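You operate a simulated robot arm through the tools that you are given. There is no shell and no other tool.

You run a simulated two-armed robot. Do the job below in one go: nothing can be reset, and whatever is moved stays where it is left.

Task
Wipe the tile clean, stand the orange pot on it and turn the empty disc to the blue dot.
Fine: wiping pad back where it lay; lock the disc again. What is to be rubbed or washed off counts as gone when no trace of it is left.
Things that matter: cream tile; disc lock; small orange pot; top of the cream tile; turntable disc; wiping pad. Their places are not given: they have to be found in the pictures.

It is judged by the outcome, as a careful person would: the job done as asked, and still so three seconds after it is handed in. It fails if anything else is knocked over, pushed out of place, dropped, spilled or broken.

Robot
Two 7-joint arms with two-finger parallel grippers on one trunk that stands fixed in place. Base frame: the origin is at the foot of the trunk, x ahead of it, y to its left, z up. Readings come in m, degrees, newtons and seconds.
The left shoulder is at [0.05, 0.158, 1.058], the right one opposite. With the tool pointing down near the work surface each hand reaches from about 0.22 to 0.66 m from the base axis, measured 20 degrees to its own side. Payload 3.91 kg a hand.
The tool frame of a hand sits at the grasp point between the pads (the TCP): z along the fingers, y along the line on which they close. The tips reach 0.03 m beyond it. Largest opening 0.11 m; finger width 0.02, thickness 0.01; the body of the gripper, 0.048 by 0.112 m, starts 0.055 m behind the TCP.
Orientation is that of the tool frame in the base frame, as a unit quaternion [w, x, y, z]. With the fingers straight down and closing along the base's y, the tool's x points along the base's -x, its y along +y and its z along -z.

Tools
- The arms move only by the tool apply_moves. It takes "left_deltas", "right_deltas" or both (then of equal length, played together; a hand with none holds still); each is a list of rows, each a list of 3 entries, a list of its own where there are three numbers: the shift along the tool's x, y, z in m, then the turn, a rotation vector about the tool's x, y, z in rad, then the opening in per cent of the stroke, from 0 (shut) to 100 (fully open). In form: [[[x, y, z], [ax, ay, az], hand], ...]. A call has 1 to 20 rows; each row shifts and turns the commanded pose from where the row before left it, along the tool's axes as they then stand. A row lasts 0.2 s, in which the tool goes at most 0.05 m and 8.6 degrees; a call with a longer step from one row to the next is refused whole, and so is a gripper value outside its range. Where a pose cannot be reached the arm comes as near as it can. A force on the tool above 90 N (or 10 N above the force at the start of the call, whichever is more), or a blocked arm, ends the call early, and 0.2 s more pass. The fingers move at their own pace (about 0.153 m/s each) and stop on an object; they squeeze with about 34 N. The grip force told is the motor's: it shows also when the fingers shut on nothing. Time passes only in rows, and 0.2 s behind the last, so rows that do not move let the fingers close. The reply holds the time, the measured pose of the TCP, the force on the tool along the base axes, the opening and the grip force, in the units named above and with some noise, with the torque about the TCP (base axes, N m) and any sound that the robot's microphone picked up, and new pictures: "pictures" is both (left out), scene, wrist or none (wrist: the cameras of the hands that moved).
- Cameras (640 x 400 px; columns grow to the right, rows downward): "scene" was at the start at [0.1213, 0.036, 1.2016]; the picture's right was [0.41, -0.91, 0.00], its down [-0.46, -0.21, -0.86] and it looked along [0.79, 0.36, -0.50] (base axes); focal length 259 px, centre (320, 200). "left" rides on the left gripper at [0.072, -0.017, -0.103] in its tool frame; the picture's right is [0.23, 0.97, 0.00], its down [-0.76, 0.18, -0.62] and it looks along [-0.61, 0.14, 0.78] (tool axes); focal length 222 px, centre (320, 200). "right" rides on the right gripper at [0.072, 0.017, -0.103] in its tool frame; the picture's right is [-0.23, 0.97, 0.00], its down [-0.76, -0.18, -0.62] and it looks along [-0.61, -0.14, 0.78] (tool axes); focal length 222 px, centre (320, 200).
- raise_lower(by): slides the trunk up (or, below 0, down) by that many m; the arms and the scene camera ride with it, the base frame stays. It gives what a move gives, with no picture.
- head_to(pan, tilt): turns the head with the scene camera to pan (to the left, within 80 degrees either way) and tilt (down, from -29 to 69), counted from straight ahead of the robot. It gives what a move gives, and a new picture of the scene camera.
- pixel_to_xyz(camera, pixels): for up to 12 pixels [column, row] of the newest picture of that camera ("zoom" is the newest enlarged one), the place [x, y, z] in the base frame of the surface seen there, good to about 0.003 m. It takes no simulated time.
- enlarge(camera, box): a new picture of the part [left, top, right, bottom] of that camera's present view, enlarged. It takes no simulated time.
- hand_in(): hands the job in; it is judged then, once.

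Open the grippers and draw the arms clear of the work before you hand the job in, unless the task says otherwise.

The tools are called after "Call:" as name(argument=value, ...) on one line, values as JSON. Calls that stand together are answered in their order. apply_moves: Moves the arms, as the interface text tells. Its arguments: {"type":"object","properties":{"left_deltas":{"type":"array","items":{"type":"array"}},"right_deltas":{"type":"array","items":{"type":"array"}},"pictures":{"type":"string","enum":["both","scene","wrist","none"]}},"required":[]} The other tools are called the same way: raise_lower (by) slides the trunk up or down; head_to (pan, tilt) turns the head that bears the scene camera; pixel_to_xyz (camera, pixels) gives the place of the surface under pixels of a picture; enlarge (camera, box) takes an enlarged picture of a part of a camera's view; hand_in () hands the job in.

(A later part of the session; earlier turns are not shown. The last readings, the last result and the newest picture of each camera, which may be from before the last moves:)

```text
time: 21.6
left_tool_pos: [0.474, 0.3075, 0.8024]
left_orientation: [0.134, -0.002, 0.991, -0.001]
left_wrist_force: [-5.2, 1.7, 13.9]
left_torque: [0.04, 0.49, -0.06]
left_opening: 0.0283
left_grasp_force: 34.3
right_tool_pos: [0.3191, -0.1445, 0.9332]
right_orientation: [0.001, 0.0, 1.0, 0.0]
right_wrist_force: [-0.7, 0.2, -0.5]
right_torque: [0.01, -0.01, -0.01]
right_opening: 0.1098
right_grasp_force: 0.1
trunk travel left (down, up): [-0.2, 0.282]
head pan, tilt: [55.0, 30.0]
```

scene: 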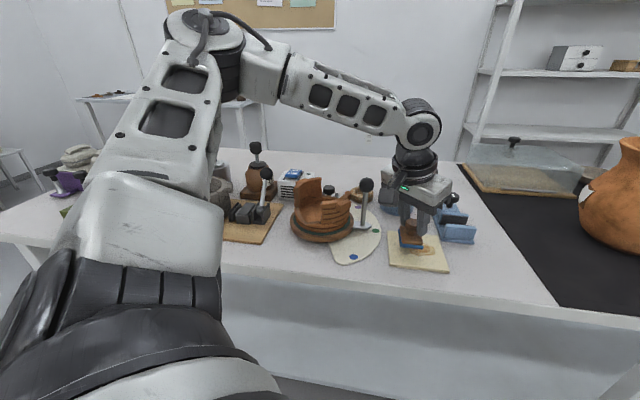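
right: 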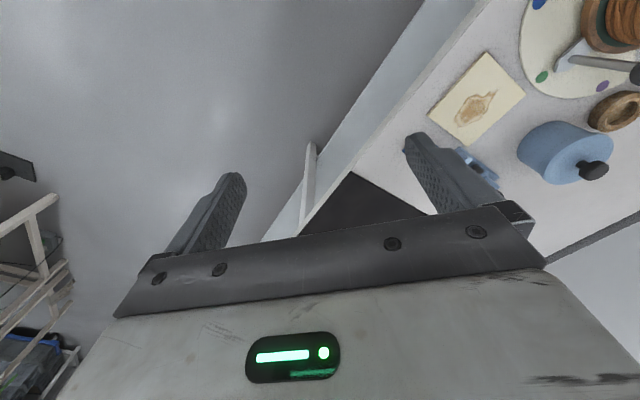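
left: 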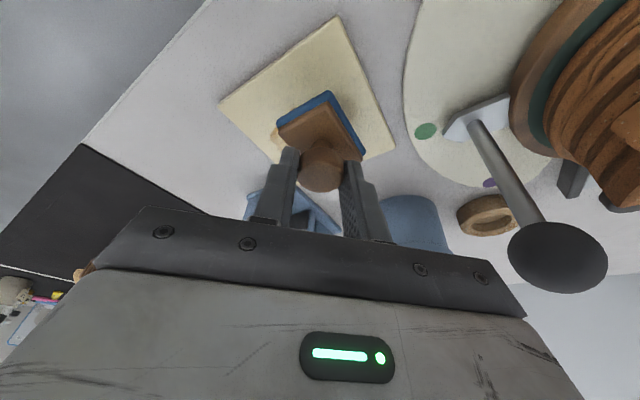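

Contact force is now about 14 N. I make the first rubbing stroke along the stain and back, and look at forces.

Call:
apply_moves(left_deltas=[[[-0.00751, -0.00778, 0.00201], [0, 0, 0], 0], [[-0.00751, -0.00778, 0.00201], [0, 0, 0], 0], [[-0.00751, -0.00778, 0.00201], [0, 0, 0], 0], [[-0.00751, -0.00778, 0.00201], [0, 0, 0], 0], [[0, 0, 0], [0, 0, 0], 0]], pictures="both")

```text
time: 22.8
left_tool_pos: [0.504, 0.2766, 0.8014]
left_orientation: [0.133, -0.001, 0.991, 0.0]
left_wrist_force: [-6.7, 7.5, 21.3]
left_torque: [0.24, 0.32, 0.02]
left_opening: 0.0283
left_grasp_force: 34.6
right_tool_pos: [0.3192, -0.1441, 0.9326]
right_orientation: [0.002, 0.0, 1.0, 0.001]
right_wrist_force: [-0.2, 0.3, 0.2]
right_torque: [0.02, -0.01, -0.01]
right_opening: 0.1098
right_grasp_force: 0.1
trunk travel left (down, up): [-0.2, 0.282]
head pan, tilt: [55.0, 30.0]
```

scene: 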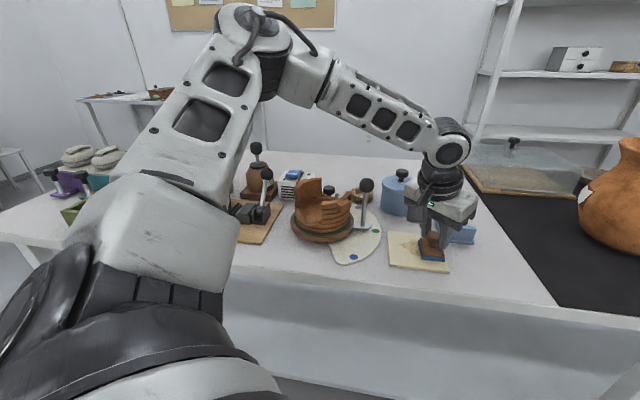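
left: 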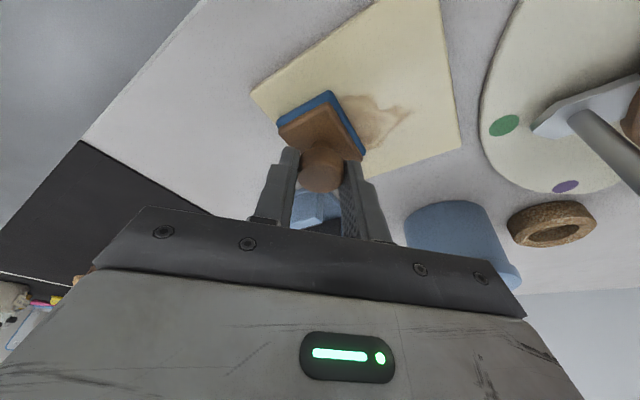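

The stain is already fading and the tile hasn't shifted. I continue zigzagging across the stain in three lanes.

Call:
apply_moves(left_deltas=[[[-0.00888, 0.00919, 0.00238], [0, 0, 0], 0], [[0.00751, 0.00778, -0.00201], [0, 0, 0], 0], [[0.00751, 0.00778, -0.00201], [0, 0, 0], 0], [[0.00751, 0.00778, -0.00201], [0, 0, 0], 0], [[0.00751, 0.00778, -0.00201], [0, 0, 0], 0], [[0.00888, -0.00919, -0.00238], [0, 0, 0], 0], [[-0.00751, -0.00778, 0.00201], [0, 0, 0], 0], [[-0.00751, -0.00778, 0.00201], [0, 0, 0], 0], [[-0.00751, -0.00778, 0.00201], [0, 0, 0], 0], [[-0.00751, -0.00778, 0.00201], [0, 0, 0], 0], [[0.00888, -0.00919, -0.00238], [0, 0, 0], 0], [[0.00751, 0.00778, -0.00201], [0, 0, 0], 0], [[0.00751, 0.00778, -0.00201], [0, 0, 0], 0], [[0.00751, 0.00778, -0.00201], [0, 0, 0], 0], [[0.00751, 0.00778, -0.00201], [0, 0, 0], 0], [[-0.00888, 0.00919, 0.00238], [0, 0, 0], 0], [[-0.00751, -0.00778, 0.00201], [0, 0, 0], 0], [[-0.00751, -0.00778, 0.00201], [0, 0, 0], 0], [[-0.00751, -0.00778, 0.00201], [0, 0, 0], 0], [[-0.00751, -0.00778, 0.00201], [0, 0, 0], 0]], pictures="both")

```text
time: 27.0
left_tool_pos: [0.5041, 0.2772, 0.8016]
left_orientation: [0.133, 0.0, 0.991, -0.001]
left_wrist_force: [-4.7, 4.7, 14.0]
left_torque: [0.22, 0.06, 0.04]
left_opening: 0.0282
left_grasp_force: 34.3
right_tool_pos: [0.3195, -0.144, 0.9343]
right_orientation: [0.0, 0.0, 1.0, 0.0]
right_wrist_force: [0.3, 1.0, -0.2]
right_torque: [0.0, -0.02, -0.02]
right_opening: 0.11
right_grasp_force: 0.0
trunk travel left (down, up): [-0.2, 0.282]
head pan, tilt: [55.0, 30.0]
```

scene: 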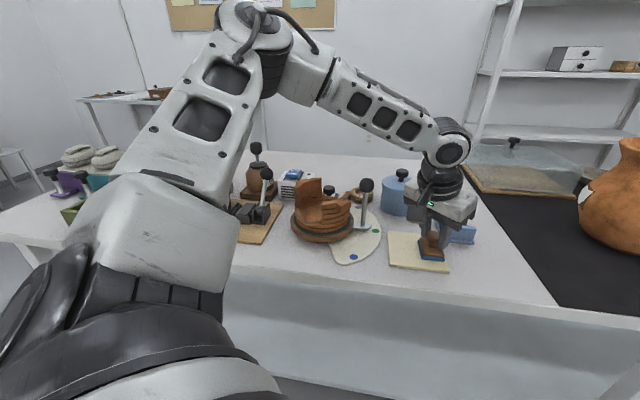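
left: 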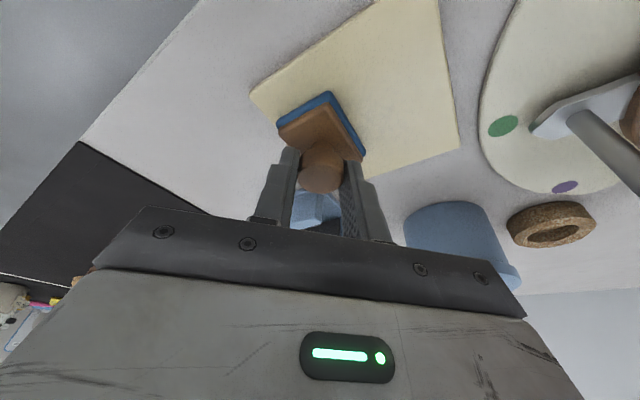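

The visible part of the tile now looks clean. I do one more full zigzag to leave no trace at the edges.

Call:
apply_moves(left_deltas=[[[-0.00888, 0.00919, 0.00238], [0, 0, 0], 0], [[0.00751, 0.00778, -0.00201], [0, 0, 0], 0], [[0.00751, 0.00778, -0.00201], [0, 0, 0], 0], [[0.00751, 0.00778, -0.00201], [0, 0, 0], 0], [[0.00751, 0.00778, -0.00201], [0, 0, 0], 0], [[0.00888, -0.00919, -0.00238], [0, 0, 0], 0], [[-0.00751, -0.00778, 0.00201], [0, 0, 0], 0], [[-0.00751, -0.00778, 0.00201], [0, 0, 0], 0], [[-0.00751, -0.00778, 0.00201], [0, 0, 0], 0], [[-0.00751, -0.00778, 0.00201], [0, 0, 0], 0], [[0.00888, -0.00919, -0.00238], [0, 0, 0], 0], [[0.00751, 0.00778, -0.00201], [0, 0, 0], 0], [[0.00751, 0.00778, -0.00201], [0, 0, 0], 0], [[0.00751, 0.00778, -0.00201], [0, 0, 0], 0], [[0.00751, 0.00778, -0.00201], [0, 0, 0], 0], [[-0.00888, 0.00919, 0.00238], [0, 0, 0], 0], [[-0.00751, -0.00778, 0.00201], [0, 0, 0], 0], [[-0.00751, -0.00778, 0.00201], [0, 0, 0], 0], [[-0.00751, -0.00778, 0.00201], [0, 0, 0], 0], [[-0.00751, -0.00778, 0.00201], [0, 0, 0], 0]], pictures="none")

```text
time: 31.2
left_tool_pos: [0.505, 0.2775, 0.8025]
left_orientation: [0.132, -0.001, 0.991, 0.001]
left_wrist_force: [-5.8, 6.9, 20.5]
left_torque: [0.27, 0.22, 0.01]
left_opening: 0.0283
left_grasp_force: 34.1
right_tool_pos: [0.3175, -0.1445, 0.9339]
right_orientation: [0.0, 0.0, 1.0, 0.0]
right_wrist_force: [0.4, 0.4, 0.4]
right_torque: [0.0, 0.0, -0.04]
right_opening: 0.1099
right_grasp_force: 0.1
trunk travel left (down, up): [-0.2, 0.282]
head pan, tilt: [55.0, 30.0]
```

I lift the pad and carry it back toward its place at height, then look at the tile.

Call:
apply_moves(left_deltas=[[[-0.0039, 0, -0.0145], [0, 0, 0], 0], [[-0.0039, 0, -0.0145], [0, 0, 0], 0], [[-0.0232, -0.0301, 0.0062], [0, 0, 0], 0], [[-0.0232, -0.0301, 0.0062], [0, 0, 0], 0], [[0, 0, 0], [0, 0, 0], 0]], pictures="both")

Call:
enlarge(camera="left", box=[300, 0, 640, 220])

Call:
enlarge(camera="scene", box=[370, 210, 510, 300])

```text
time: 32.4
left_tool_pos: [0.5539, 0.2185, 0.8298]
left_orientation: [0.131, 0.0, 0.991, -0.001]
left_wrist_force: [-0.5, 0.7, -1.0]
left_torque: [0.0, 0.03, -0.01]
left_opening: 0.0283
left_grasp_force: 33.9
right_tool_pos: [0.3197, -0.1448, 0.9319]
right_orientation: [0.0, 0.0, 1.0, 0.0]
right_wrist_force: [-0.2, 1.0, -0.1]
right_torque: [-0.01, 0.0, 0.01]
right_opening: 0.1101
right_grasp_force: 0.1
trunk travel left (down, up): [-0.2, 0.282]
head pan, tilt: [55.0, 30.0]
```

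scene: 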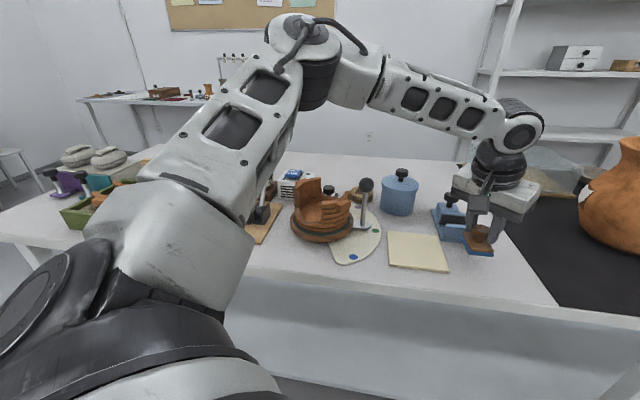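
left: 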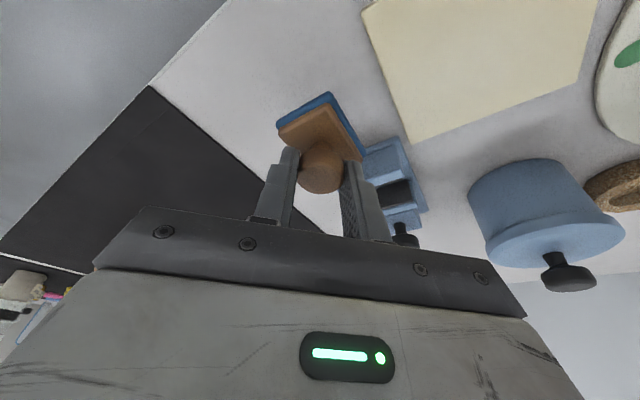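

```text
1.82 times, centred on (470, 110) of left
```

zoom: 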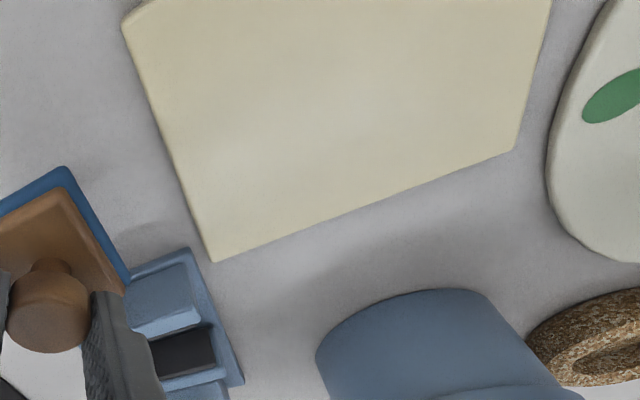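

```text
4.44 times, centred on (440, 255) of scene
```

zoom: 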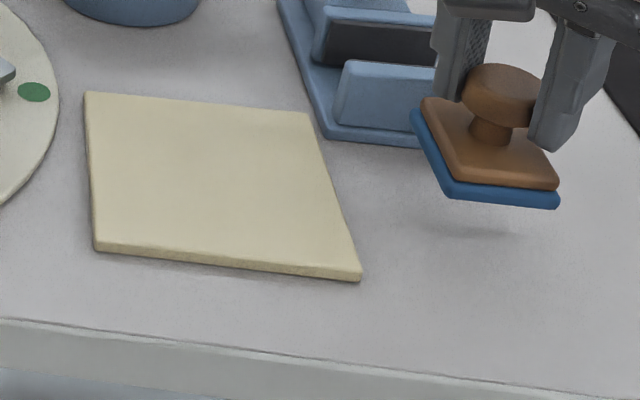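

The tile is clean with no visible trace. I lower the pad back onto its original spot at (0.552, 0.2166).

Call:
apply_moves(left_deltas=[[[0.0035, -0.0006, 0.0106], [0, 0, 0], 0], [[0.0035, -0.0006, 0.0106], [0, 0, 0], 0], [[0.0035, -0.0006, 0.0106], [0, 0, 0], 0], [[0, 0, 0], [0, 0, 0], 0]], pictures="wrist")

```text
time: 33.4
left_tool_pos: [0.5498, 0.2158, 0.7964]
left_orientation: [0.13, -0.001, 0.991, 0.0]
left_wrist_force: [0.1, 0.5, -0.9]
left_torque: [0.02, 0.0, 0.02]
left_opening: 0.0284
left_grasp_force: 33.9
right_tool_pos: [0.3199, -0.143, 0.9321]
right_orientation: [0.0, 0.0, 1.0, 0.0]
right_wrist_force: [-0.6, -0.1, -0.4]
right_torque: [0.0, 0.01, 0.0]
right_opening: 0.1098
right_grasp_force: 0.0
trunk travel left (down, up): [-0.2, 0.282]
head pan, tilt: [55.0, 30.0]
```

left: 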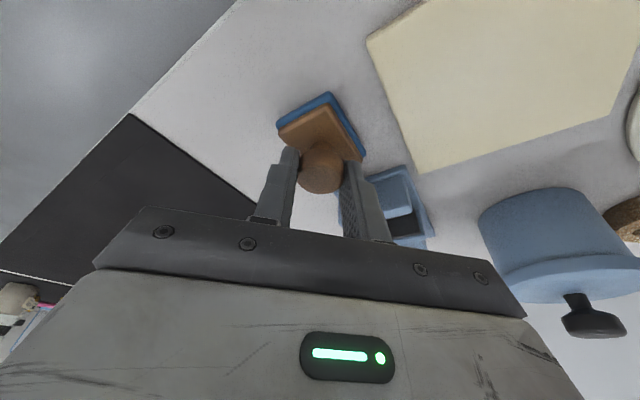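

The view matches the one at pick-up nearly exactly. I lower the last millimetres until the pad touches the table.

Call:
apply_moves(left_deltas=[[[-0.0008, 0.0004, 0.0014], [0, 0, 0], 0], [[0.0002, 0, 0.0006], [0, 0, 0], 0], [[0, 0, 0], [0, 0, 0], 0]], pictures="none")

```text
time: 34.2
left_tool_pos: [0.5543, 0.2158, 0.7964]
left_orientation: [0.132, -0.001, 0.991, 0.0]
left_wrist_force: [-0.6, -0.2, 0.0]
left_torque: [-0.03, 0.01, -0.01]
left_opening: 0.0283
left_grasp_force: 34.0
right_tool_pos: [0.3194, -0.1438, 0.9329]
right_orientation: [0.0, 0.0, 1.0, 0.0]
right_wrist_force: [-0.2, 0.3, -0.1]
right_torque: [-0.02, 0.02, 0.02]
right_opening: 0.11
right_grasp_force: 0.1
trunk travel left (down, up): [-0.2, 0.282]
head pan, tilt: [55.0, 30.0]
```

No contact force yet, so I lower another millimetre and read again.

Call:
apply_moves(left_deltas=[[[0.0003, 0, 0.001], [0, 0, 0], 0], [[0, 0, 0], [0, 0, 0], 0]], pictures="none")

```text
time: 34.8
left_tool_pos: [0.5516, 0.217, 0.7927]
left_orientation: [0.132, -0.001, 0.991, -0.001]
left_wrist_force: [0.1, 0.1, -0.6]
left_torque: [0.03, 0.02, 0.03]
left_opening: 0.0283
left_grasp_force: 33.6
right_tool_pos: [0.3202, -0.1435, 0.9324]
right_orientation: [-0.001, 0.001, 1.0, -0.001]
right_wrist_force: [-0.4, 0.0, -0.4]
right_torque: [0.0, -0.01, 0.0]
right_opening: 0.1101
right_grasp_force: 0.0
trunk travel left (down, up): [-0.2, 0.282]
head pan, tilt: [55.0, 30.0]
```

Still no contact force; another millimetre down.

Call:
apply_moves(left_deltas=[[[0.0003, 0, 0.001], [0, 0, 0], 0], [[0, 0, 0], [0, 0, 0], 0]], pictures="none")

```text
time: 35.4
left_tool_pos: [0.5516, 0.2162, 0.7924]
left_orientation: [0.132, -0.001, 0.991, 0.0]
left_wrist_force: [-0.3, 2.1, 1.1]
left_torque: [0.03, -0.08, -0.01]
left_opening: 0.0284
left_grasp_force: 34.1
right_tool_pos: [0.3186, -0.1439, 0.9328]
right_orientation: [-0.001, 0.0, 1.0, 0.001]
right_wrist_force: [-0.4, -0.1, 0.0]
right_torque: [-0.01, 0.0, 0.02]
right_opening: 0.1101
right_grasp_force: 0.1
trunk travel left (down, up): [-0.2, 0.282]
head pan, tilt: [55.0, 30.0]
```

A light contact shows (1–2 N, small torque), so the pad is on the table. I open the fingers and back straight out along the tool axis.

Call:
apply_moves(left_deltas=[[[0, 0, 0], [0, 0, 0], 45], [[0, 0, 0], [0, 0, 0], 45], [[0, 0, -0.02], [0, 0, 0], 45], [[0, 0, -0.04], [0, 0, 0], 55], [[0, 0, -0.04], [0, 0, 0], 55]], pictures="both")

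Call:
enlarge(camera="left", box=[270, 0, 450, 140])

```text
time: 36.6
left_tool_pos: [0.5245, 0.2154, 0.8897]
left_orientation: [0.131, -0.001, 0.991, 0.001]
left_wrist_force: [0.6, -0.7, 0.6]
left_torque: [0.05, 0.02, -0.03]
left_opening: 0.0604
left_grasp_force: 0.0
right_tool_pos: [0.3204, -0.1434, 0.9336]
right_orientation: [0.0, 0.0, 1.0, -0.001]
right_wrist_force: [1.0, 0.6, 0.2]
right_torque: [-0.01, 0.01, -0.05]
right_opening: 0.1099
right_grasp_force: 0.1
trunk travel left (down, up): [-0.2, 0.282]
head pan, tilt: [55.0, 30.0]
```

scene: 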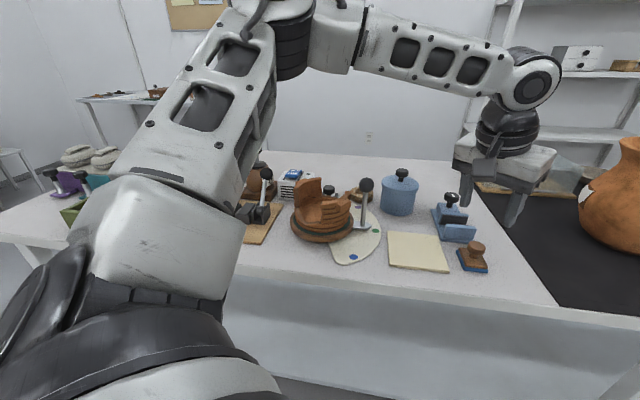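
left: 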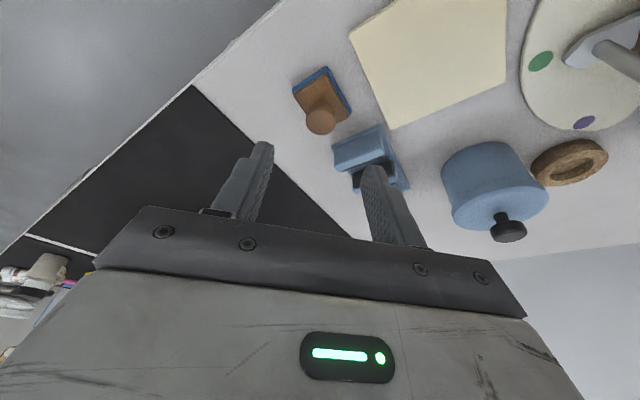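

```text
2.86 times, centred on (360, 70) of left
```

zoom: 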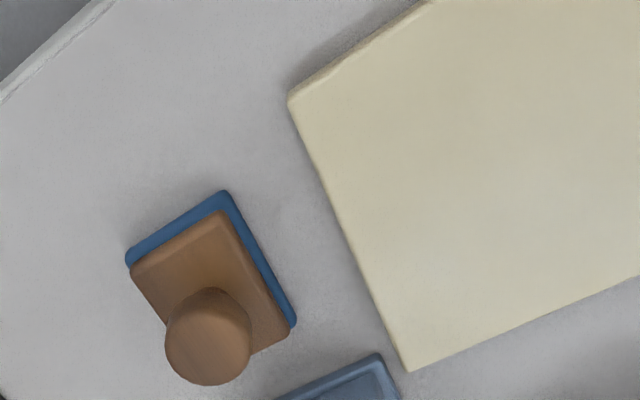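

The pad stands back in place and the tile is clean. I verify the pad's and tile's positions against the earlier measurements.

Call:
pixel_to_xyz(camera="zoom", pixels=[[207, 345], [222, 193], [128, 255], [293, 322], [292, 98], [410, 366]])

Call:
pixel_to_xyz(camera="scene", pixels=[[389, 233], [437, 236], [447, 270], [390, 266]])

```text
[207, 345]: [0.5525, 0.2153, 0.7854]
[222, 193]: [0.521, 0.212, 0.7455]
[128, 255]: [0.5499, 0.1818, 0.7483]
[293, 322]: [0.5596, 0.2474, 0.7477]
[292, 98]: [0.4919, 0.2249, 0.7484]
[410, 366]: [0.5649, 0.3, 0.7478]
```

```text
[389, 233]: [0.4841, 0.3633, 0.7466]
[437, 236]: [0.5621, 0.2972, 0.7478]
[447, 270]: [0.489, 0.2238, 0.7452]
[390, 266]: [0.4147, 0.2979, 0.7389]
```

Pad and tile are both where they were. Now I straighten the gripper, rise, and move over the pot for a close look at its walls.

Call:
apply_moves(left_deltas=[[[0, 0, -0.02], [0, 0.1309, 0], 55], [[0, 0, -0.02], [0, 0.1309, 0], 55], [[0, 0, -0.025], [0, 0, 0], 80], [[0.0218, 0.0378, 0], [0, 0, 0], 100], [[0.0218, 0.0378, 0], [0, 0, 0], 100], [[0.0218, 0.0378, 0], [0, 0, 0], 100], [[0.0218, 0.0378, 0], [0, 0, 0], 100], [[0.0218, 0.0378, 0], [0, 0, 0], 100], [[0.0218, 0.0378, 0], [0, 0, 0], 100], [[0.0218, 0.0378, 0], [0, 0, 0], 100], [[0, 0, 0], [0, 0, 0], 100]], pictures="both")

Call:
enlarge(camera="left", box=[180, 0, 460, 180])

```text
time: 39.0
left_tool_pos: [0.3646, 0.4803, 0.9532]
left_orientation: [0.0, -0.001, 1.0, 0.0]
left_wrist_force: [0.1, 0.0, -0.3]
left_torque: [-0.01, 0.0, 0.02]
left_opening: 0.11
left_grasp_force: 0.0
right_tool_pos: [0.3206, -0.143, 0.9321]
right_orientation: [-0.001, 0.001, 1.0, 0.0]
right_wrist_force: [-0.3, -0.1, 0.2]
right_torque: [-0.04, -0.02, -0.01]
right_opening: 0.1098
right_grasp_force: 0.1
trunk travel left (down, up): [-0.2, 0.282]
head pan, tilt: [55.0, 30.0]
```

scene: 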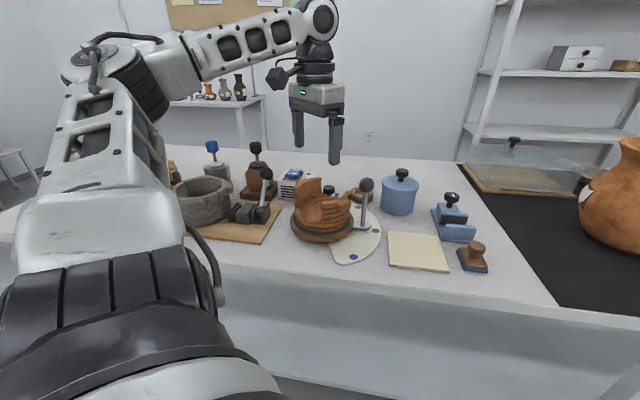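
left: 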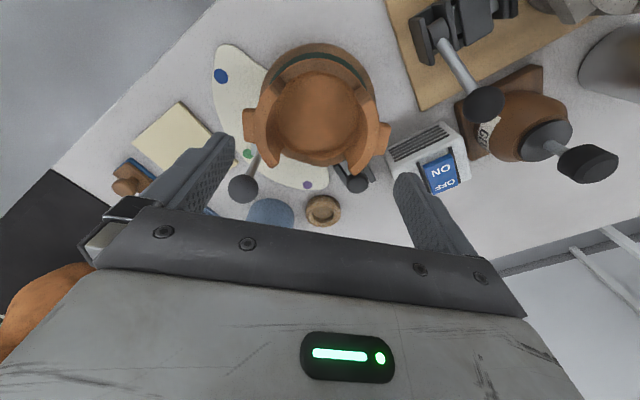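

```text
2.22 times, centred on (320, 90) of left
```

zoom: 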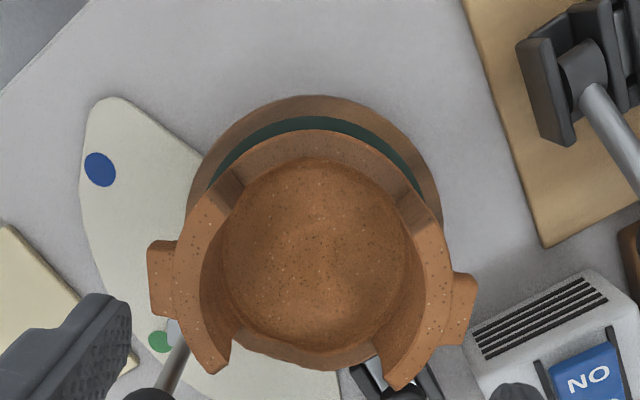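

The pot has two tall wall arcs with lugs on the ±y sides and lower walls front and back. I measure points on walls, floor and rims to plan a grip.

Call:
pixel_to_xyz(camera="zoom", pixels=[[313, 140], [313, 152], [313, 165], [313, 255], [320, 350], [320, 364], [180, 280], [200, 280], [160, 280], [425, 295], [443, 300], [463, 305]])

Call:
pixel_to_xyz(camera="zoom", pixels=[[210, 200], [213, 365], [400, 375], [435, 230], [240, 185], [405, 200], [310, 125], [310, 105], [195, 320], [410, 330], [222, 300], [270, 130]])

```text
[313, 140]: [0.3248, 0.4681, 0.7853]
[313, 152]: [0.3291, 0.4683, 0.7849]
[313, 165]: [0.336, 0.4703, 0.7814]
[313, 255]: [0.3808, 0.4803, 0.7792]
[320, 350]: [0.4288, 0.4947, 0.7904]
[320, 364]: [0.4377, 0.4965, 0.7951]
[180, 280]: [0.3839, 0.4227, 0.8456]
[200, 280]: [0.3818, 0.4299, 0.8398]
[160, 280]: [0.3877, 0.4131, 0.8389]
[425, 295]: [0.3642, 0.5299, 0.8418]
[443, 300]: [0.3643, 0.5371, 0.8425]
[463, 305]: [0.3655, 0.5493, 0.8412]
```

```text
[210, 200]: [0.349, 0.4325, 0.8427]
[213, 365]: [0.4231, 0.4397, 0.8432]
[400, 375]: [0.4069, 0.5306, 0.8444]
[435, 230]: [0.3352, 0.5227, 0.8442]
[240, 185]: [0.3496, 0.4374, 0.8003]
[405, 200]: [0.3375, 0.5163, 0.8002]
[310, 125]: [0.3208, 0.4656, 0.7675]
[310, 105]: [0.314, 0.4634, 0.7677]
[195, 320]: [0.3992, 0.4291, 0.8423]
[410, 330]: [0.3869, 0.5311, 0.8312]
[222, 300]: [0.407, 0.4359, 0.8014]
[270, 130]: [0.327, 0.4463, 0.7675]
```

Tall walls top out at z≈0.842 with mid-radius ≈0.058 about centre (0.380, 0.481); the floor is at 0.779. I enlarge the scene view to judge the lug height and wall shape.

Call:
enlarge(camera="scene", box=[275, 165, 395, 265])

```text
4.00 times, centred on (335, 215) of scene
```

zoom: 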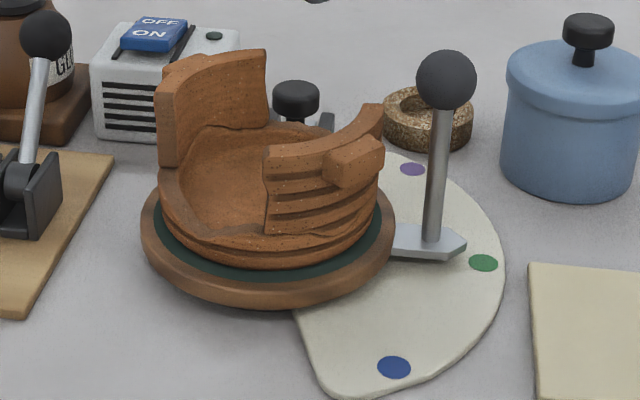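

I sample the lug and the ridged wall on the −y side for their heights and depths.

Call:
pixel_to_xyz(camera="zoom", pixels=[[350, 150], [355, 160], [350, 175], [350, 184], [345, 195], [345, 215], [340, 235], [335, 250], [290, 170], [290, 200], [285, 235], [280, 255]])

Call:
pixel_to_xyz(camera="zoom", pixels=[[332, 170], [380, 155], [310, 155], [370, 120], [320, 180], [275, 150], [225, 190], [300, 140], [445, 80], [438, 240], [400, 240], [460, 248]])

```text
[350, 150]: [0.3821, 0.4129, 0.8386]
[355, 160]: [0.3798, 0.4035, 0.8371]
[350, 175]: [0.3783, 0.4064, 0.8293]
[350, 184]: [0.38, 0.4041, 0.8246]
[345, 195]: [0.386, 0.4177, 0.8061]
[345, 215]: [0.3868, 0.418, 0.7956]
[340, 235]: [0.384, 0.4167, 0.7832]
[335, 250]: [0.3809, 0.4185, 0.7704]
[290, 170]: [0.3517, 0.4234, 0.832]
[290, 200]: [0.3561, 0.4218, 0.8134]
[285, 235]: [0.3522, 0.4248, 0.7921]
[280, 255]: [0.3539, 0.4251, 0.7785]
```

```text
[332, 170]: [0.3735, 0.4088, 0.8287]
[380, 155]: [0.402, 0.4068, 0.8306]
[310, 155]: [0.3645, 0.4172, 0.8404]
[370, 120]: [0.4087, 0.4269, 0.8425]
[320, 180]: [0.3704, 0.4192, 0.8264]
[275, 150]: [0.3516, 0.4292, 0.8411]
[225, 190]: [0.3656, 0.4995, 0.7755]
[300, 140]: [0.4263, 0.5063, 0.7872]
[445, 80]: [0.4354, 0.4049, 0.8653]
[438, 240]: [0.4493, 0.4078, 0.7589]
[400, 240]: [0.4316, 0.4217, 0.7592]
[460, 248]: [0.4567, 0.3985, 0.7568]
```

The −y wall's outer face is vertical at radius ≈0.064, with a small lug at z 0.82–0.84. I'll grip the plain wall just beside the lug (20° toward the robot): rotate the hand 20°, and move above (0.360, 0.4265).

Call:
apply_moves(left_deltas=[[[0, 0, 0], [0, 0, 0.1164], 60], [[0, 0, 0], [0, 0, 0.1164], 45], [[0, 0, 0], [0, 0, 0.1164], 45], [[-0.0071, -0.026, 0.01], [0, 0, 0], 45], [[-0.0071, -0.026, 0.01], [0, 0, 0], 45], [[0, 0, 0.02], [0, 0, 0], 45], [[0, 0, 0.02], [0, 0, 0], 45], [[0, 0, 0], [0, 0, 0], 45]], pictures="both")

Call:
enlarge(camera="left", box=[180, 20, 460, 260])

Call:
enlarge(camera="scene", box=[265, 130, 395, 260])

```text
time: 40.8
left_tool_pos: [0.3615, 0.4286, 0.8909]
left_orientation: [0.001, 0.173, 0.985, 0.0]
left_wrist_force: [-0.1, 0.3, 0.3]
left_torque: [-0.02, -0.05, -0.01]
left_opening: 0.0498
left_grasp_force: 0.1
right_tool_pos: [0.3199, -0.1444, 0.9328]
right_orientation: [0.0, 0.0, 1.0, 0.0]
right_wrist_force: [0.2, 0.3, 0.3]
right_torque: [-0.04, 0.02, 0.03]
right_opening: 0.1099
right_grasp_force: 0.0
trunk travel left (down, up): [-0.2, 0.282]
head pan, tilt: [55.0, 30.0]
```

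scene: 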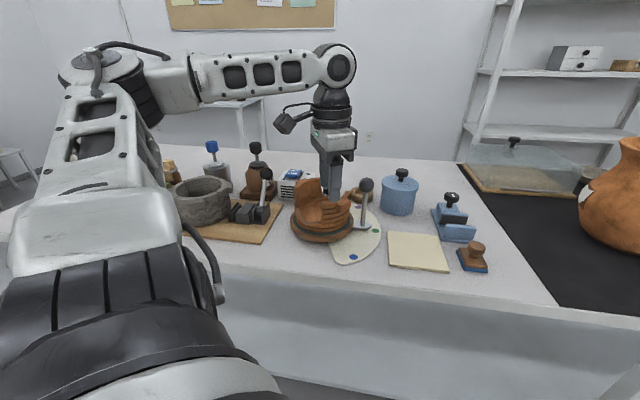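
left: 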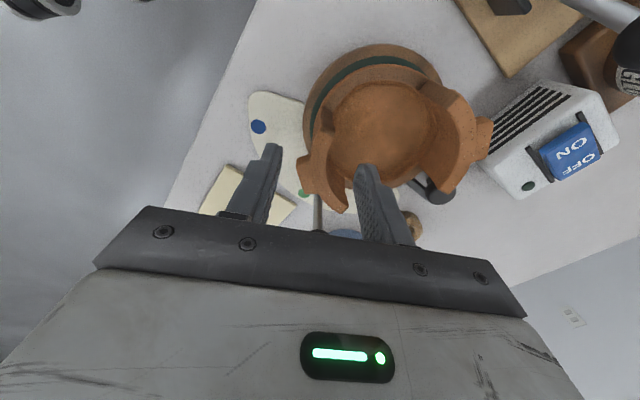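

```text
1.67 times, centred on (320, 140) of left
```

zoom: 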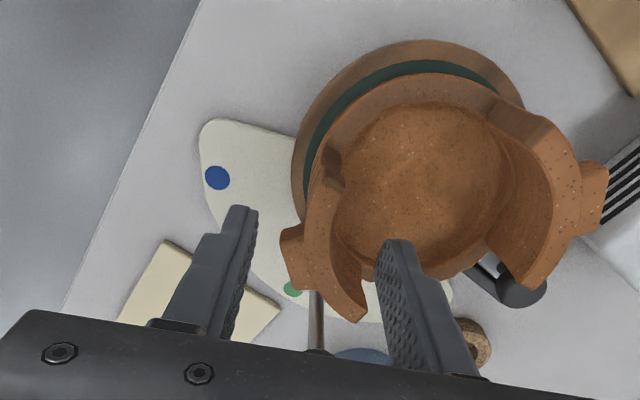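

```text
3.08 times, centred on (330, 195) of scene
```

zoom: 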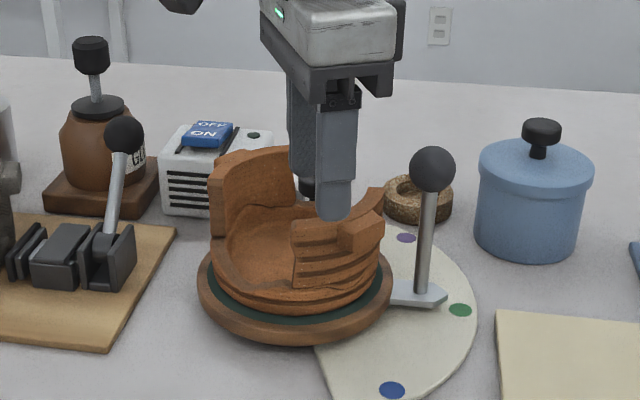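

In the wrist view the wall passes between the fingertips, but the lug at (283–310, 225–290) may overlap the outer finger. I measure the lug's corner and the wall end precisely.

Call:
enlarge(camera="left", box=[270, 90, 370, 220])

```text
3.08 times, centred on (320, 155) of left
```

zoom: 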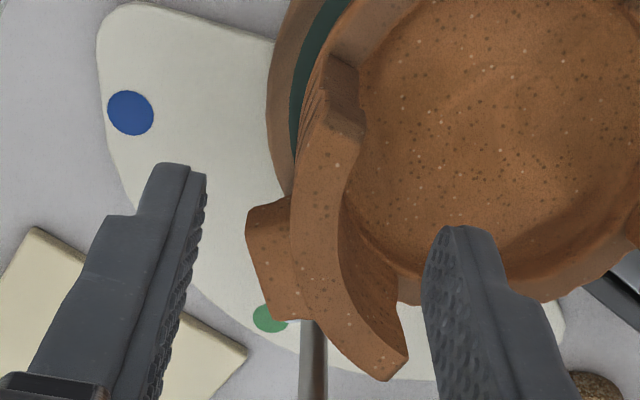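

Call:
pixel_to_xyz(camera="zoom", pixels=[[250, 212], [285, 200], [300, 180], [345, 180], [315, 130], [355, 125], [325, 105], [355, 140], [270, 312], [325, 210], [340, 220], [310, 260]])

```text
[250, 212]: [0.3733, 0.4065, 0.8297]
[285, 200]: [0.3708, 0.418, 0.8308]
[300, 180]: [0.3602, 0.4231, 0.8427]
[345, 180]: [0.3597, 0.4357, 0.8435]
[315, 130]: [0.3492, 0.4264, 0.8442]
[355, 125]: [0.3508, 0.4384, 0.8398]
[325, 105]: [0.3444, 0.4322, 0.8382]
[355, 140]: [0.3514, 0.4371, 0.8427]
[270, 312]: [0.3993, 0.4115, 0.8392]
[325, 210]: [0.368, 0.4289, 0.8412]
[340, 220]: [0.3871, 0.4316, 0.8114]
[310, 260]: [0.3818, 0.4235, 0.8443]
```

Between the lug edge (x≈0.371) and wall end (x≈0.346) there is about 27 mm of plain wall, so the 20 mm finger fits. I nudge 2 mm toward the wall end and descend around the wall.

Call:
apply_moves(left_deltas=[[[0.0021, 0, 0.016], [0, 0, 0], 45], [[0, 0, 0.016], [0, 0, 0], 45], [[0, 0, 0.016], [0, 0, 0], 45], [[0, 0, 0.015], [0, 0, 0], 45], [[0, 0, 0], [0, 0, 0], 45]], pictures="both")

Call:
enlarge(camera="left", box=[230, 60, 420, 240])

Call:
enlarge(camera="scene", box=[265, 130, 395, 260])

```text
time: 42.0
left_tool_pos: [0.3579, 0.4283, 0.8306]
left_orientation: [0.0, 0.173, 0.985, 0.0]
left_wrist_force: [-0.2, 0.8, 0.3]
left_torque: [0.03, 0.0, 0.0]
left_opening: 0.0495
left_grasp_force: 0.1
right_tool_pos: [0.3199, -0.1435, 0.9321]
right_orientation: [0.0, 0.0, 1.0, 0.0]
right_wrist_force: [-0.6, -0.2, -0.2]
right_torque: [0.03, -0.02, -0.05]
right_opening: 0.11
right_grasp_force: 0.1
trunk travel left (down, up): [-0.2, 0.282]
head pan, tilt: [55.0, 30.0]
```

scene: 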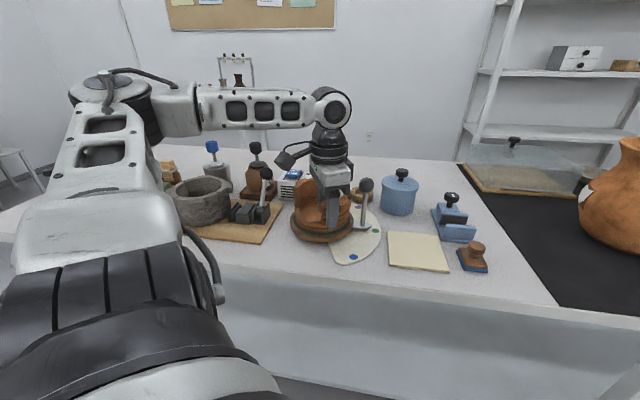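
left: 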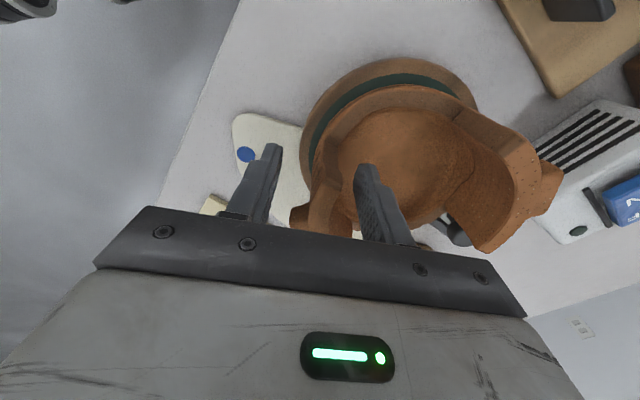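

```text
2.22 times, centred on (325, 150) of left
```

zoom: 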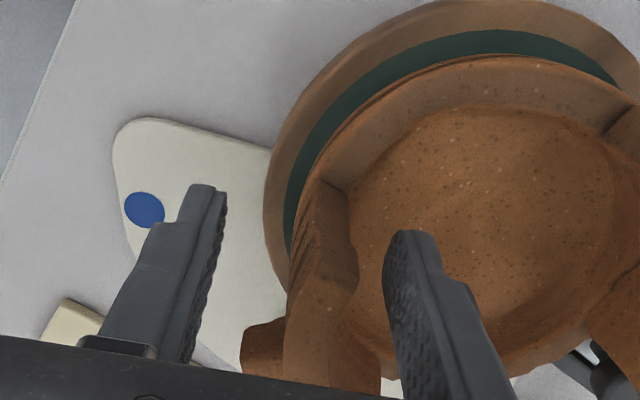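

```text
3.08 times, centred on (330, 195) of scene
```

zoom: 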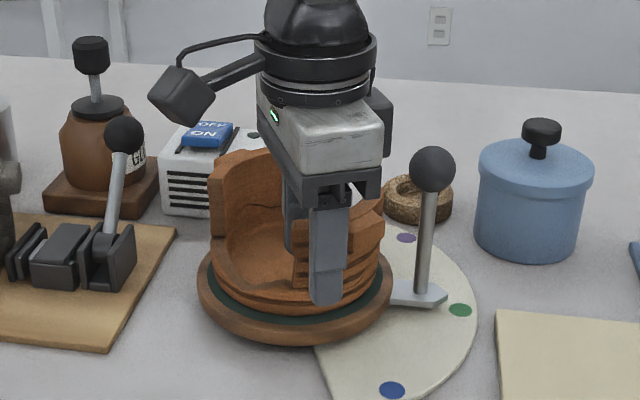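

The fingers straddle the plain wall beside the lug. I close the gripper on it and check the grip.

Call:
apply_moves(left_deltas=[[[0, 0, 0], [0, 0, 0], 25], [[0, 0, 0], [0, 0, 0], 15], [[0, 0, 0], [0, 0, 0], 0], [[0, 0, 0], [0, 0, 0], 0]], pictures="both")

Call:
enlarge(camera="left", box=[230, 60, 420, 240])

```text
time: 43.0
left_tool_pos: [0.3576, 0.4281, 0.8314]
left_orientation: [0.001, 0.174, 0.985, 0.001]
left_wrist_force: [3.0, 0.4, 4.3]
left_torque: [0.67, -0.35, -0.33]
left_opening: 0.013
left_grasp_force: 34.1
right_tool_pos: [0.3182, -0.1444, 0.9338]
right_orientation: [0.0, 0.0, 1.0, 0.0]
right_wrist_force: [-0.5, -0.1, -0.3]
right_torque: [0.03, 0.0, 0.02]
right_opening: 0.11
right_grasp_force: 0.0
trunk travel left (down, up): [-0.2, 0.282]
head pan, tilt: [55.0, 30.0]
```

scene: 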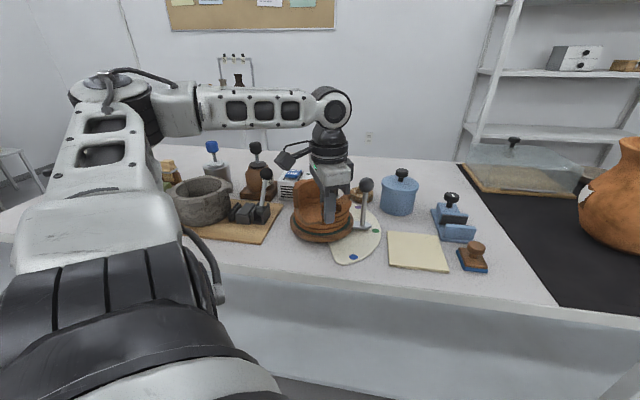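
left: 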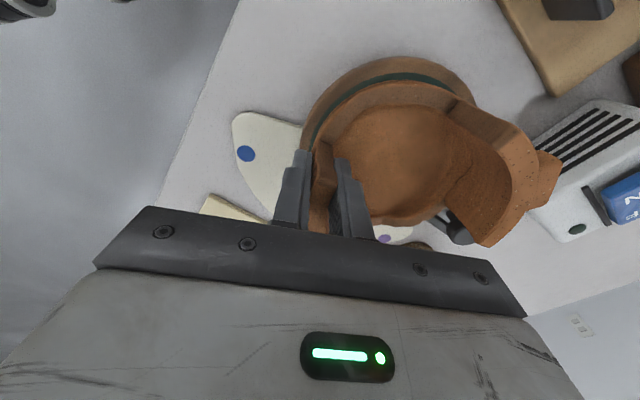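

```text
2.22 times, centred on (325, 150) of left
```

zoom: 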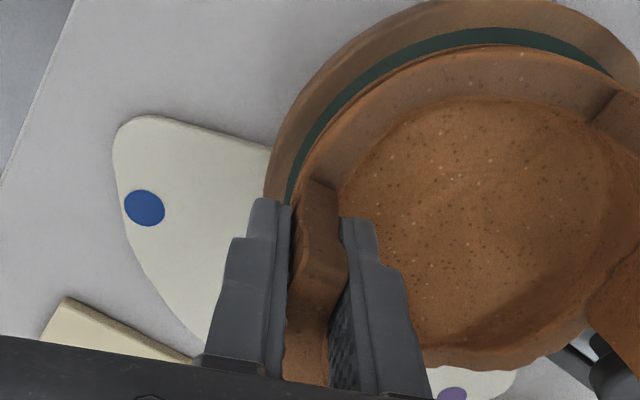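

Gripped at 13 mm opening with 34 N. I lift 1 cm slowly and look at the load and whether the pot tilts.

Call:
apply_moves(left_deltas=[[[0, 0, -0.004], [0, 0, 0], 0], [[0, 0, -0.006], [0, 0, 0], 0], [[0, 0, -0.005], [0, 0, 0], 0], [[0, 0, 0], [0, 0, 0], 0]], pictures="both")

Call:
enlarge(camera="scene", box=[265, 130, 395, 260])

```text
time: 44.0
left_tool_pos: [0.358, 0.4278, 0.8459]
left_orientation: [0.0, 0.173, 0.985, -0.001]
left_wrist_force: [0.2, -0.5, -4.3]
left_torque: [-0.26, 0.1, 0.03]
left_opening: 0.0132
left_grasp_force: 33.8
right_tool_pos: [0.3189, -0.1441, 0.9337]
right_orientation: [0.0, 0.0, 1.0, 0.0]
right_wrist_force: [0.3, 0.3, -0.2]
right_torque: [0.02, -0.03, 0.07]
right_opening: 0.1103
right_grasp_force: 0.0
trunk travel left (down, up): [-0.2, 0.282]
head pan, tilt: [55.0, 30.0]
```

scene: 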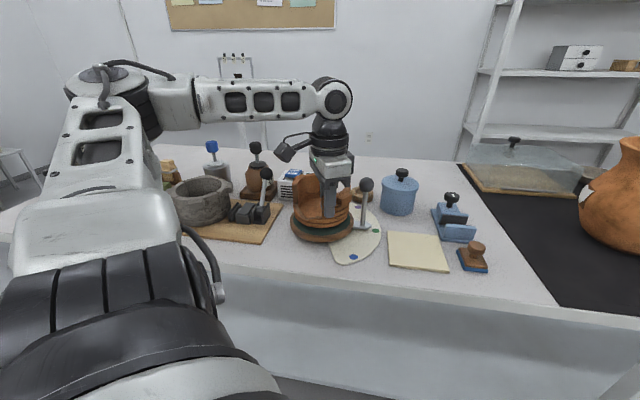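
left: 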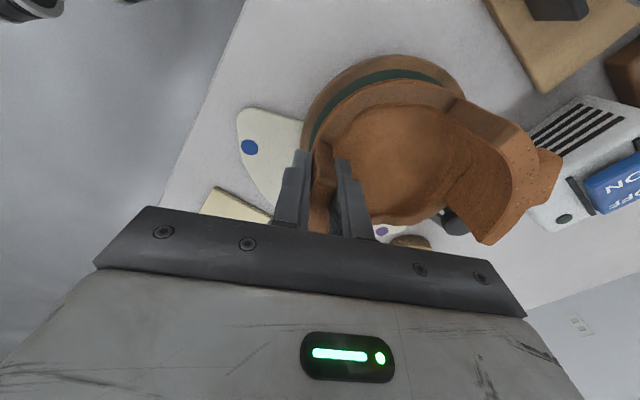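

```text
3.08 times, centred on (330, 195) of scene
```

zoom: 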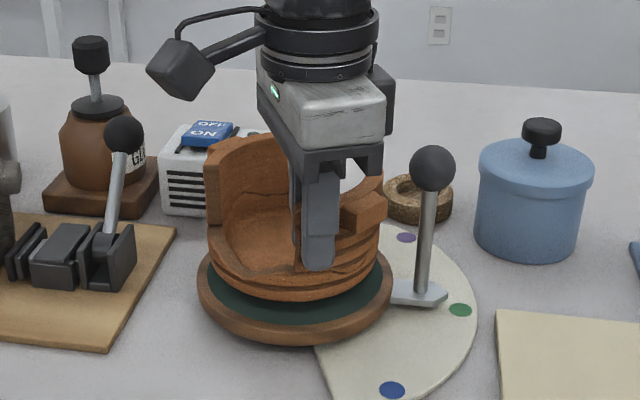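

The pot lifts level and weighs about 4.3 N. I raise it another 12 cm so its bottom clears the ball handle (top ≈0.885).

Call:
apply_moves(left_deltas=[[[0, 0, -0.012], [0, 0, 0], 0], [[0, 0, -0.018], [0, 0, 0], 0], [[0, 0, -0.02], [0, 0, 0], 0], [[0, 0, -0.02], [0, 0, 0], 0], [[0, 0, -0.02], [0, 0, 0], 0], [[0, 0, -0.018], [0, 0, 0], 0], [[0, 0, -0.012], [0, 0, 0], 0], [[0, 0, 0], [0, 0, 0], 0]], pictures="both")

Call:
enlarge(camera="scene", box=[265, 90, 395, 260])

```text
time: 45.8
left_tool_pos: [0.3581, 0.4272, 0.9664]
left_orientation: [0.001, 0.173, 0.985, 0.0]
left_wrist_force: [0.7, -0.1, -3.9]
left_torque: [-0.21, 0.08, -0.01]
left_opening: 0.013
left_grasp_force: 34.4
right_tool_pos: [0.3198, -0.1442, 0.9332]
right_orientation: [0.0, 0.0, 1.0, 0.001]
right_wrist_force: [0.6, 0.1, 0.5]
right_torque: [0.02, -0.04, -0.02]
right_opening: 0.11
right_grasp_force: 0.2
trunk travel left (down, up): [-0.2, 0.282]
head pan, tilt: [55.0, 30.0]
```

scene: 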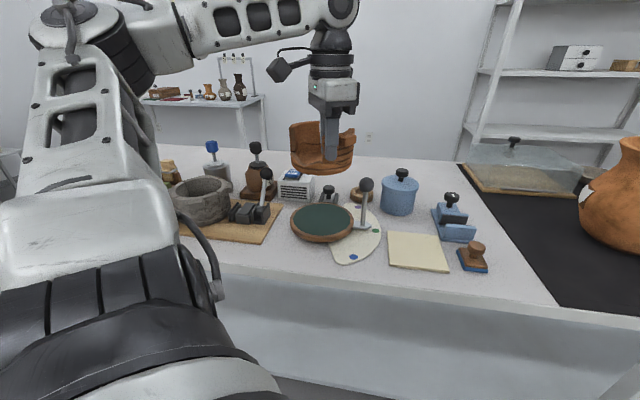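
left: 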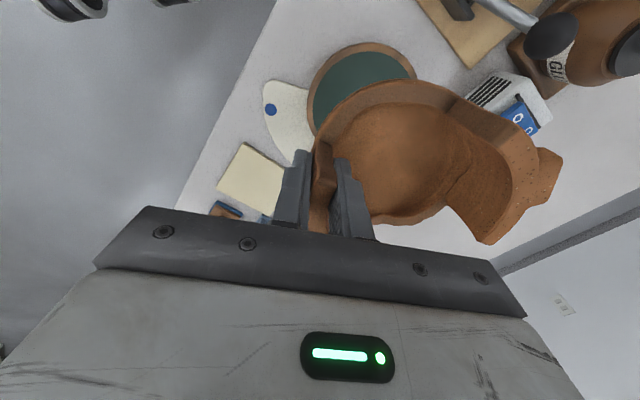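

```text
2.35 times, centred on (330, 175) of scene
```

zoom: 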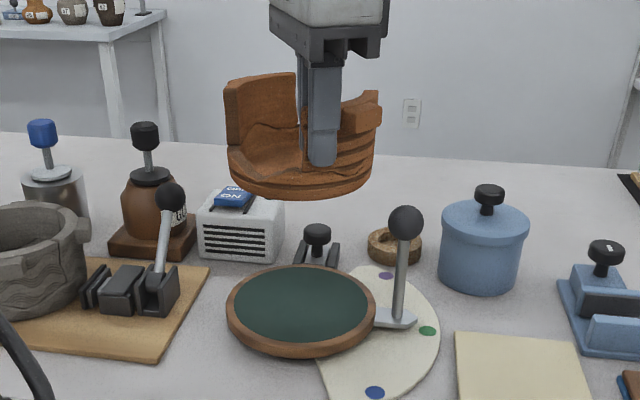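

The pot hangs level with bottom well above the ball. I measure the pot's outline to know where its centre is relative to the hand.

Call:
pixel_to_xyz(camera="zoom", pixels=[[300, 192], [235, 168], [366, 165], [255, 185], [345, 188], [300, 300], [230, 300], [373, 300], [300, 268], [300, 342], [405, 222], [395, 315]])

Call:
pixel_to_xyz(camera="left", pixels=[[390, 90], [330, 115], [440, 100], [380, 150], [500, 200], [480, 235], [510, 150], [550, 170], [362, 85], [325, 60], [400, 60], [315, 105]])

```text
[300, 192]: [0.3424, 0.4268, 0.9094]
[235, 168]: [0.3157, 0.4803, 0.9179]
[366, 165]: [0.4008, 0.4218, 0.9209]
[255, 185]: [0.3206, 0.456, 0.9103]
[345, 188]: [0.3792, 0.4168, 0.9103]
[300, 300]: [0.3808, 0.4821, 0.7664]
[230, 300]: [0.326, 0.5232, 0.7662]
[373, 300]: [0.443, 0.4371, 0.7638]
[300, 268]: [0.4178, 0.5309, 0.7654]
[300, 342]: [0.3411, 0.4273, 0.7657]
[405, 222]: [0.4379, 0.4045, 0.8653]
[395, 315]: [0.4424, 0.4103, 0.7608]
```

```text
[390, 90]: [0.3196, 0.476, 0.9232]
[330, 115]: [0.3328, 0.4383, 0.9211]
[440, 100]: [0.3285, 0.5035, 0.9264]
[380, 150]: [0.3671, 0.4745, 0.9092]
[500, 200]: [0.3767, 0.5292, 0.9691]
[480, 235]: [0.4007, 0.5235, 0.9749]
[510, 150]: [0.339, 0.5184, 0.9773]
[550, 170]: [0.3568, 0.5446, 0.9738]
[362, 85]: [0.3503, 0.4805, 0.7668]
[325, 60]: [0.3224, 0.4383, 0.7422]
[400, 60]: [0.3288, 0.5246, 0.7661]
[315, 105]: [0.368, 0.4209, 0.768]
```

Pot centre is offset (0.021, 0.053) from the TCP; the tile centre is (0.489, 0.298), so the TCP goes to about (0.468, 0.245). I carry it across at this height.

Call:
apply_moves(left_deltas=[[[-0.0083, -0.0067, 0], [0, 0, 0], 0], [[-0.01657, -0.01337, 0], [0, 0, 0], 0], [[-0.01657, -0.01337, 0], [0, 0, 0], 0], [[-0.01657, -0.01337, 0], [0, 0, 0], 0], [[-0.01657, -0.01337, 0], [0, 0, 0], 0], [[-0.01657, -0.01337, 0], [0, 0, 0], 0], [[-0.01657, -0.01337, 0], [0, 0, 0], 0], [[-0.01657, -0.01337, 0], [0, 0, 0], 0], [[-0.01657, -0.01337, 0], [0, 0, 0], 0], [[-0.01657, -0.01337, 0], [0, 0, 0], 0], [[-0.0083, -0.0067, 0], [0, 0, 0], 0], [[0, 0, 0], [0, 0, 0], 0]], pictures="both")

Call:
enlarge(camera="scene", box=[350, 130, 490, 290])

```text
time: 48.4
left_tool_pos: [0.4703, 0.2455, 0.9671]
left_orientation: [0.001, 0.173, 0.985, -0.001]
left_wrist_force: [0.1, -0.1, -4.4]
left_torque: [-0.26, 0.1, 0.0]
left_opening: 0.013
left_grasp_force: 34.2
right_tool_pos: [0.3207, -0.1449, 0.932]
right_orientation: [-0.001, 0.0, 1.0, -0.001]
right_wrist_force: [-0.6, 0.0, -0.2]
right_torque: [-0.01, -0.03, 0.02]
right_opening: 0.11
right_grasp_force: 0.1
trunk travel left (down, up): [-0.2, 0.282]
head pan, tilt: [55.0, 30.0]
```

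scene: 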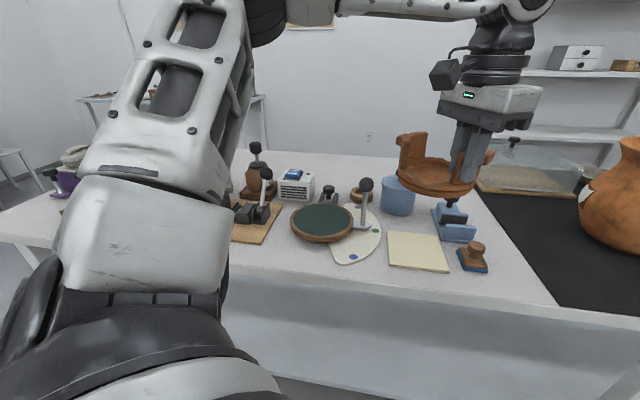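
left: 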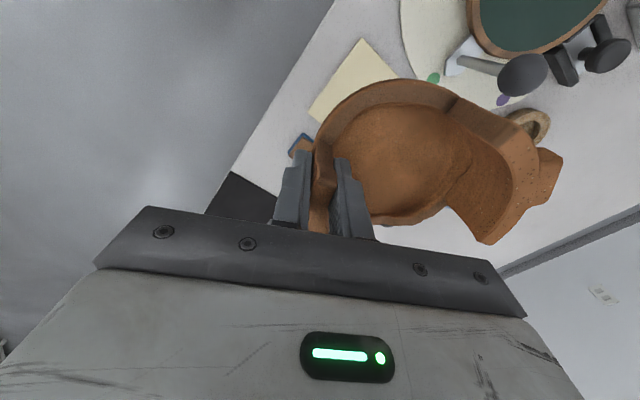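

```text
2.50 times, centred on (420, 210) of scene
```

zoom: 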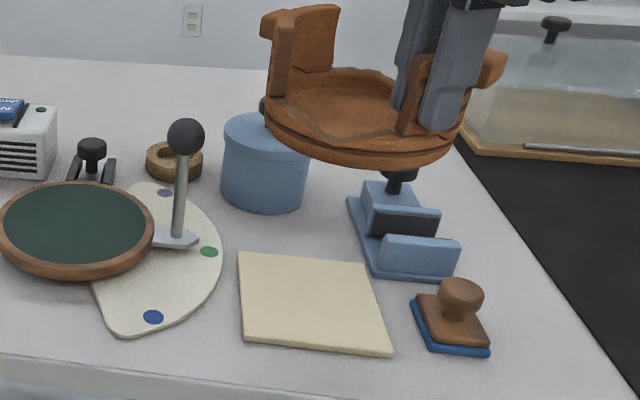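

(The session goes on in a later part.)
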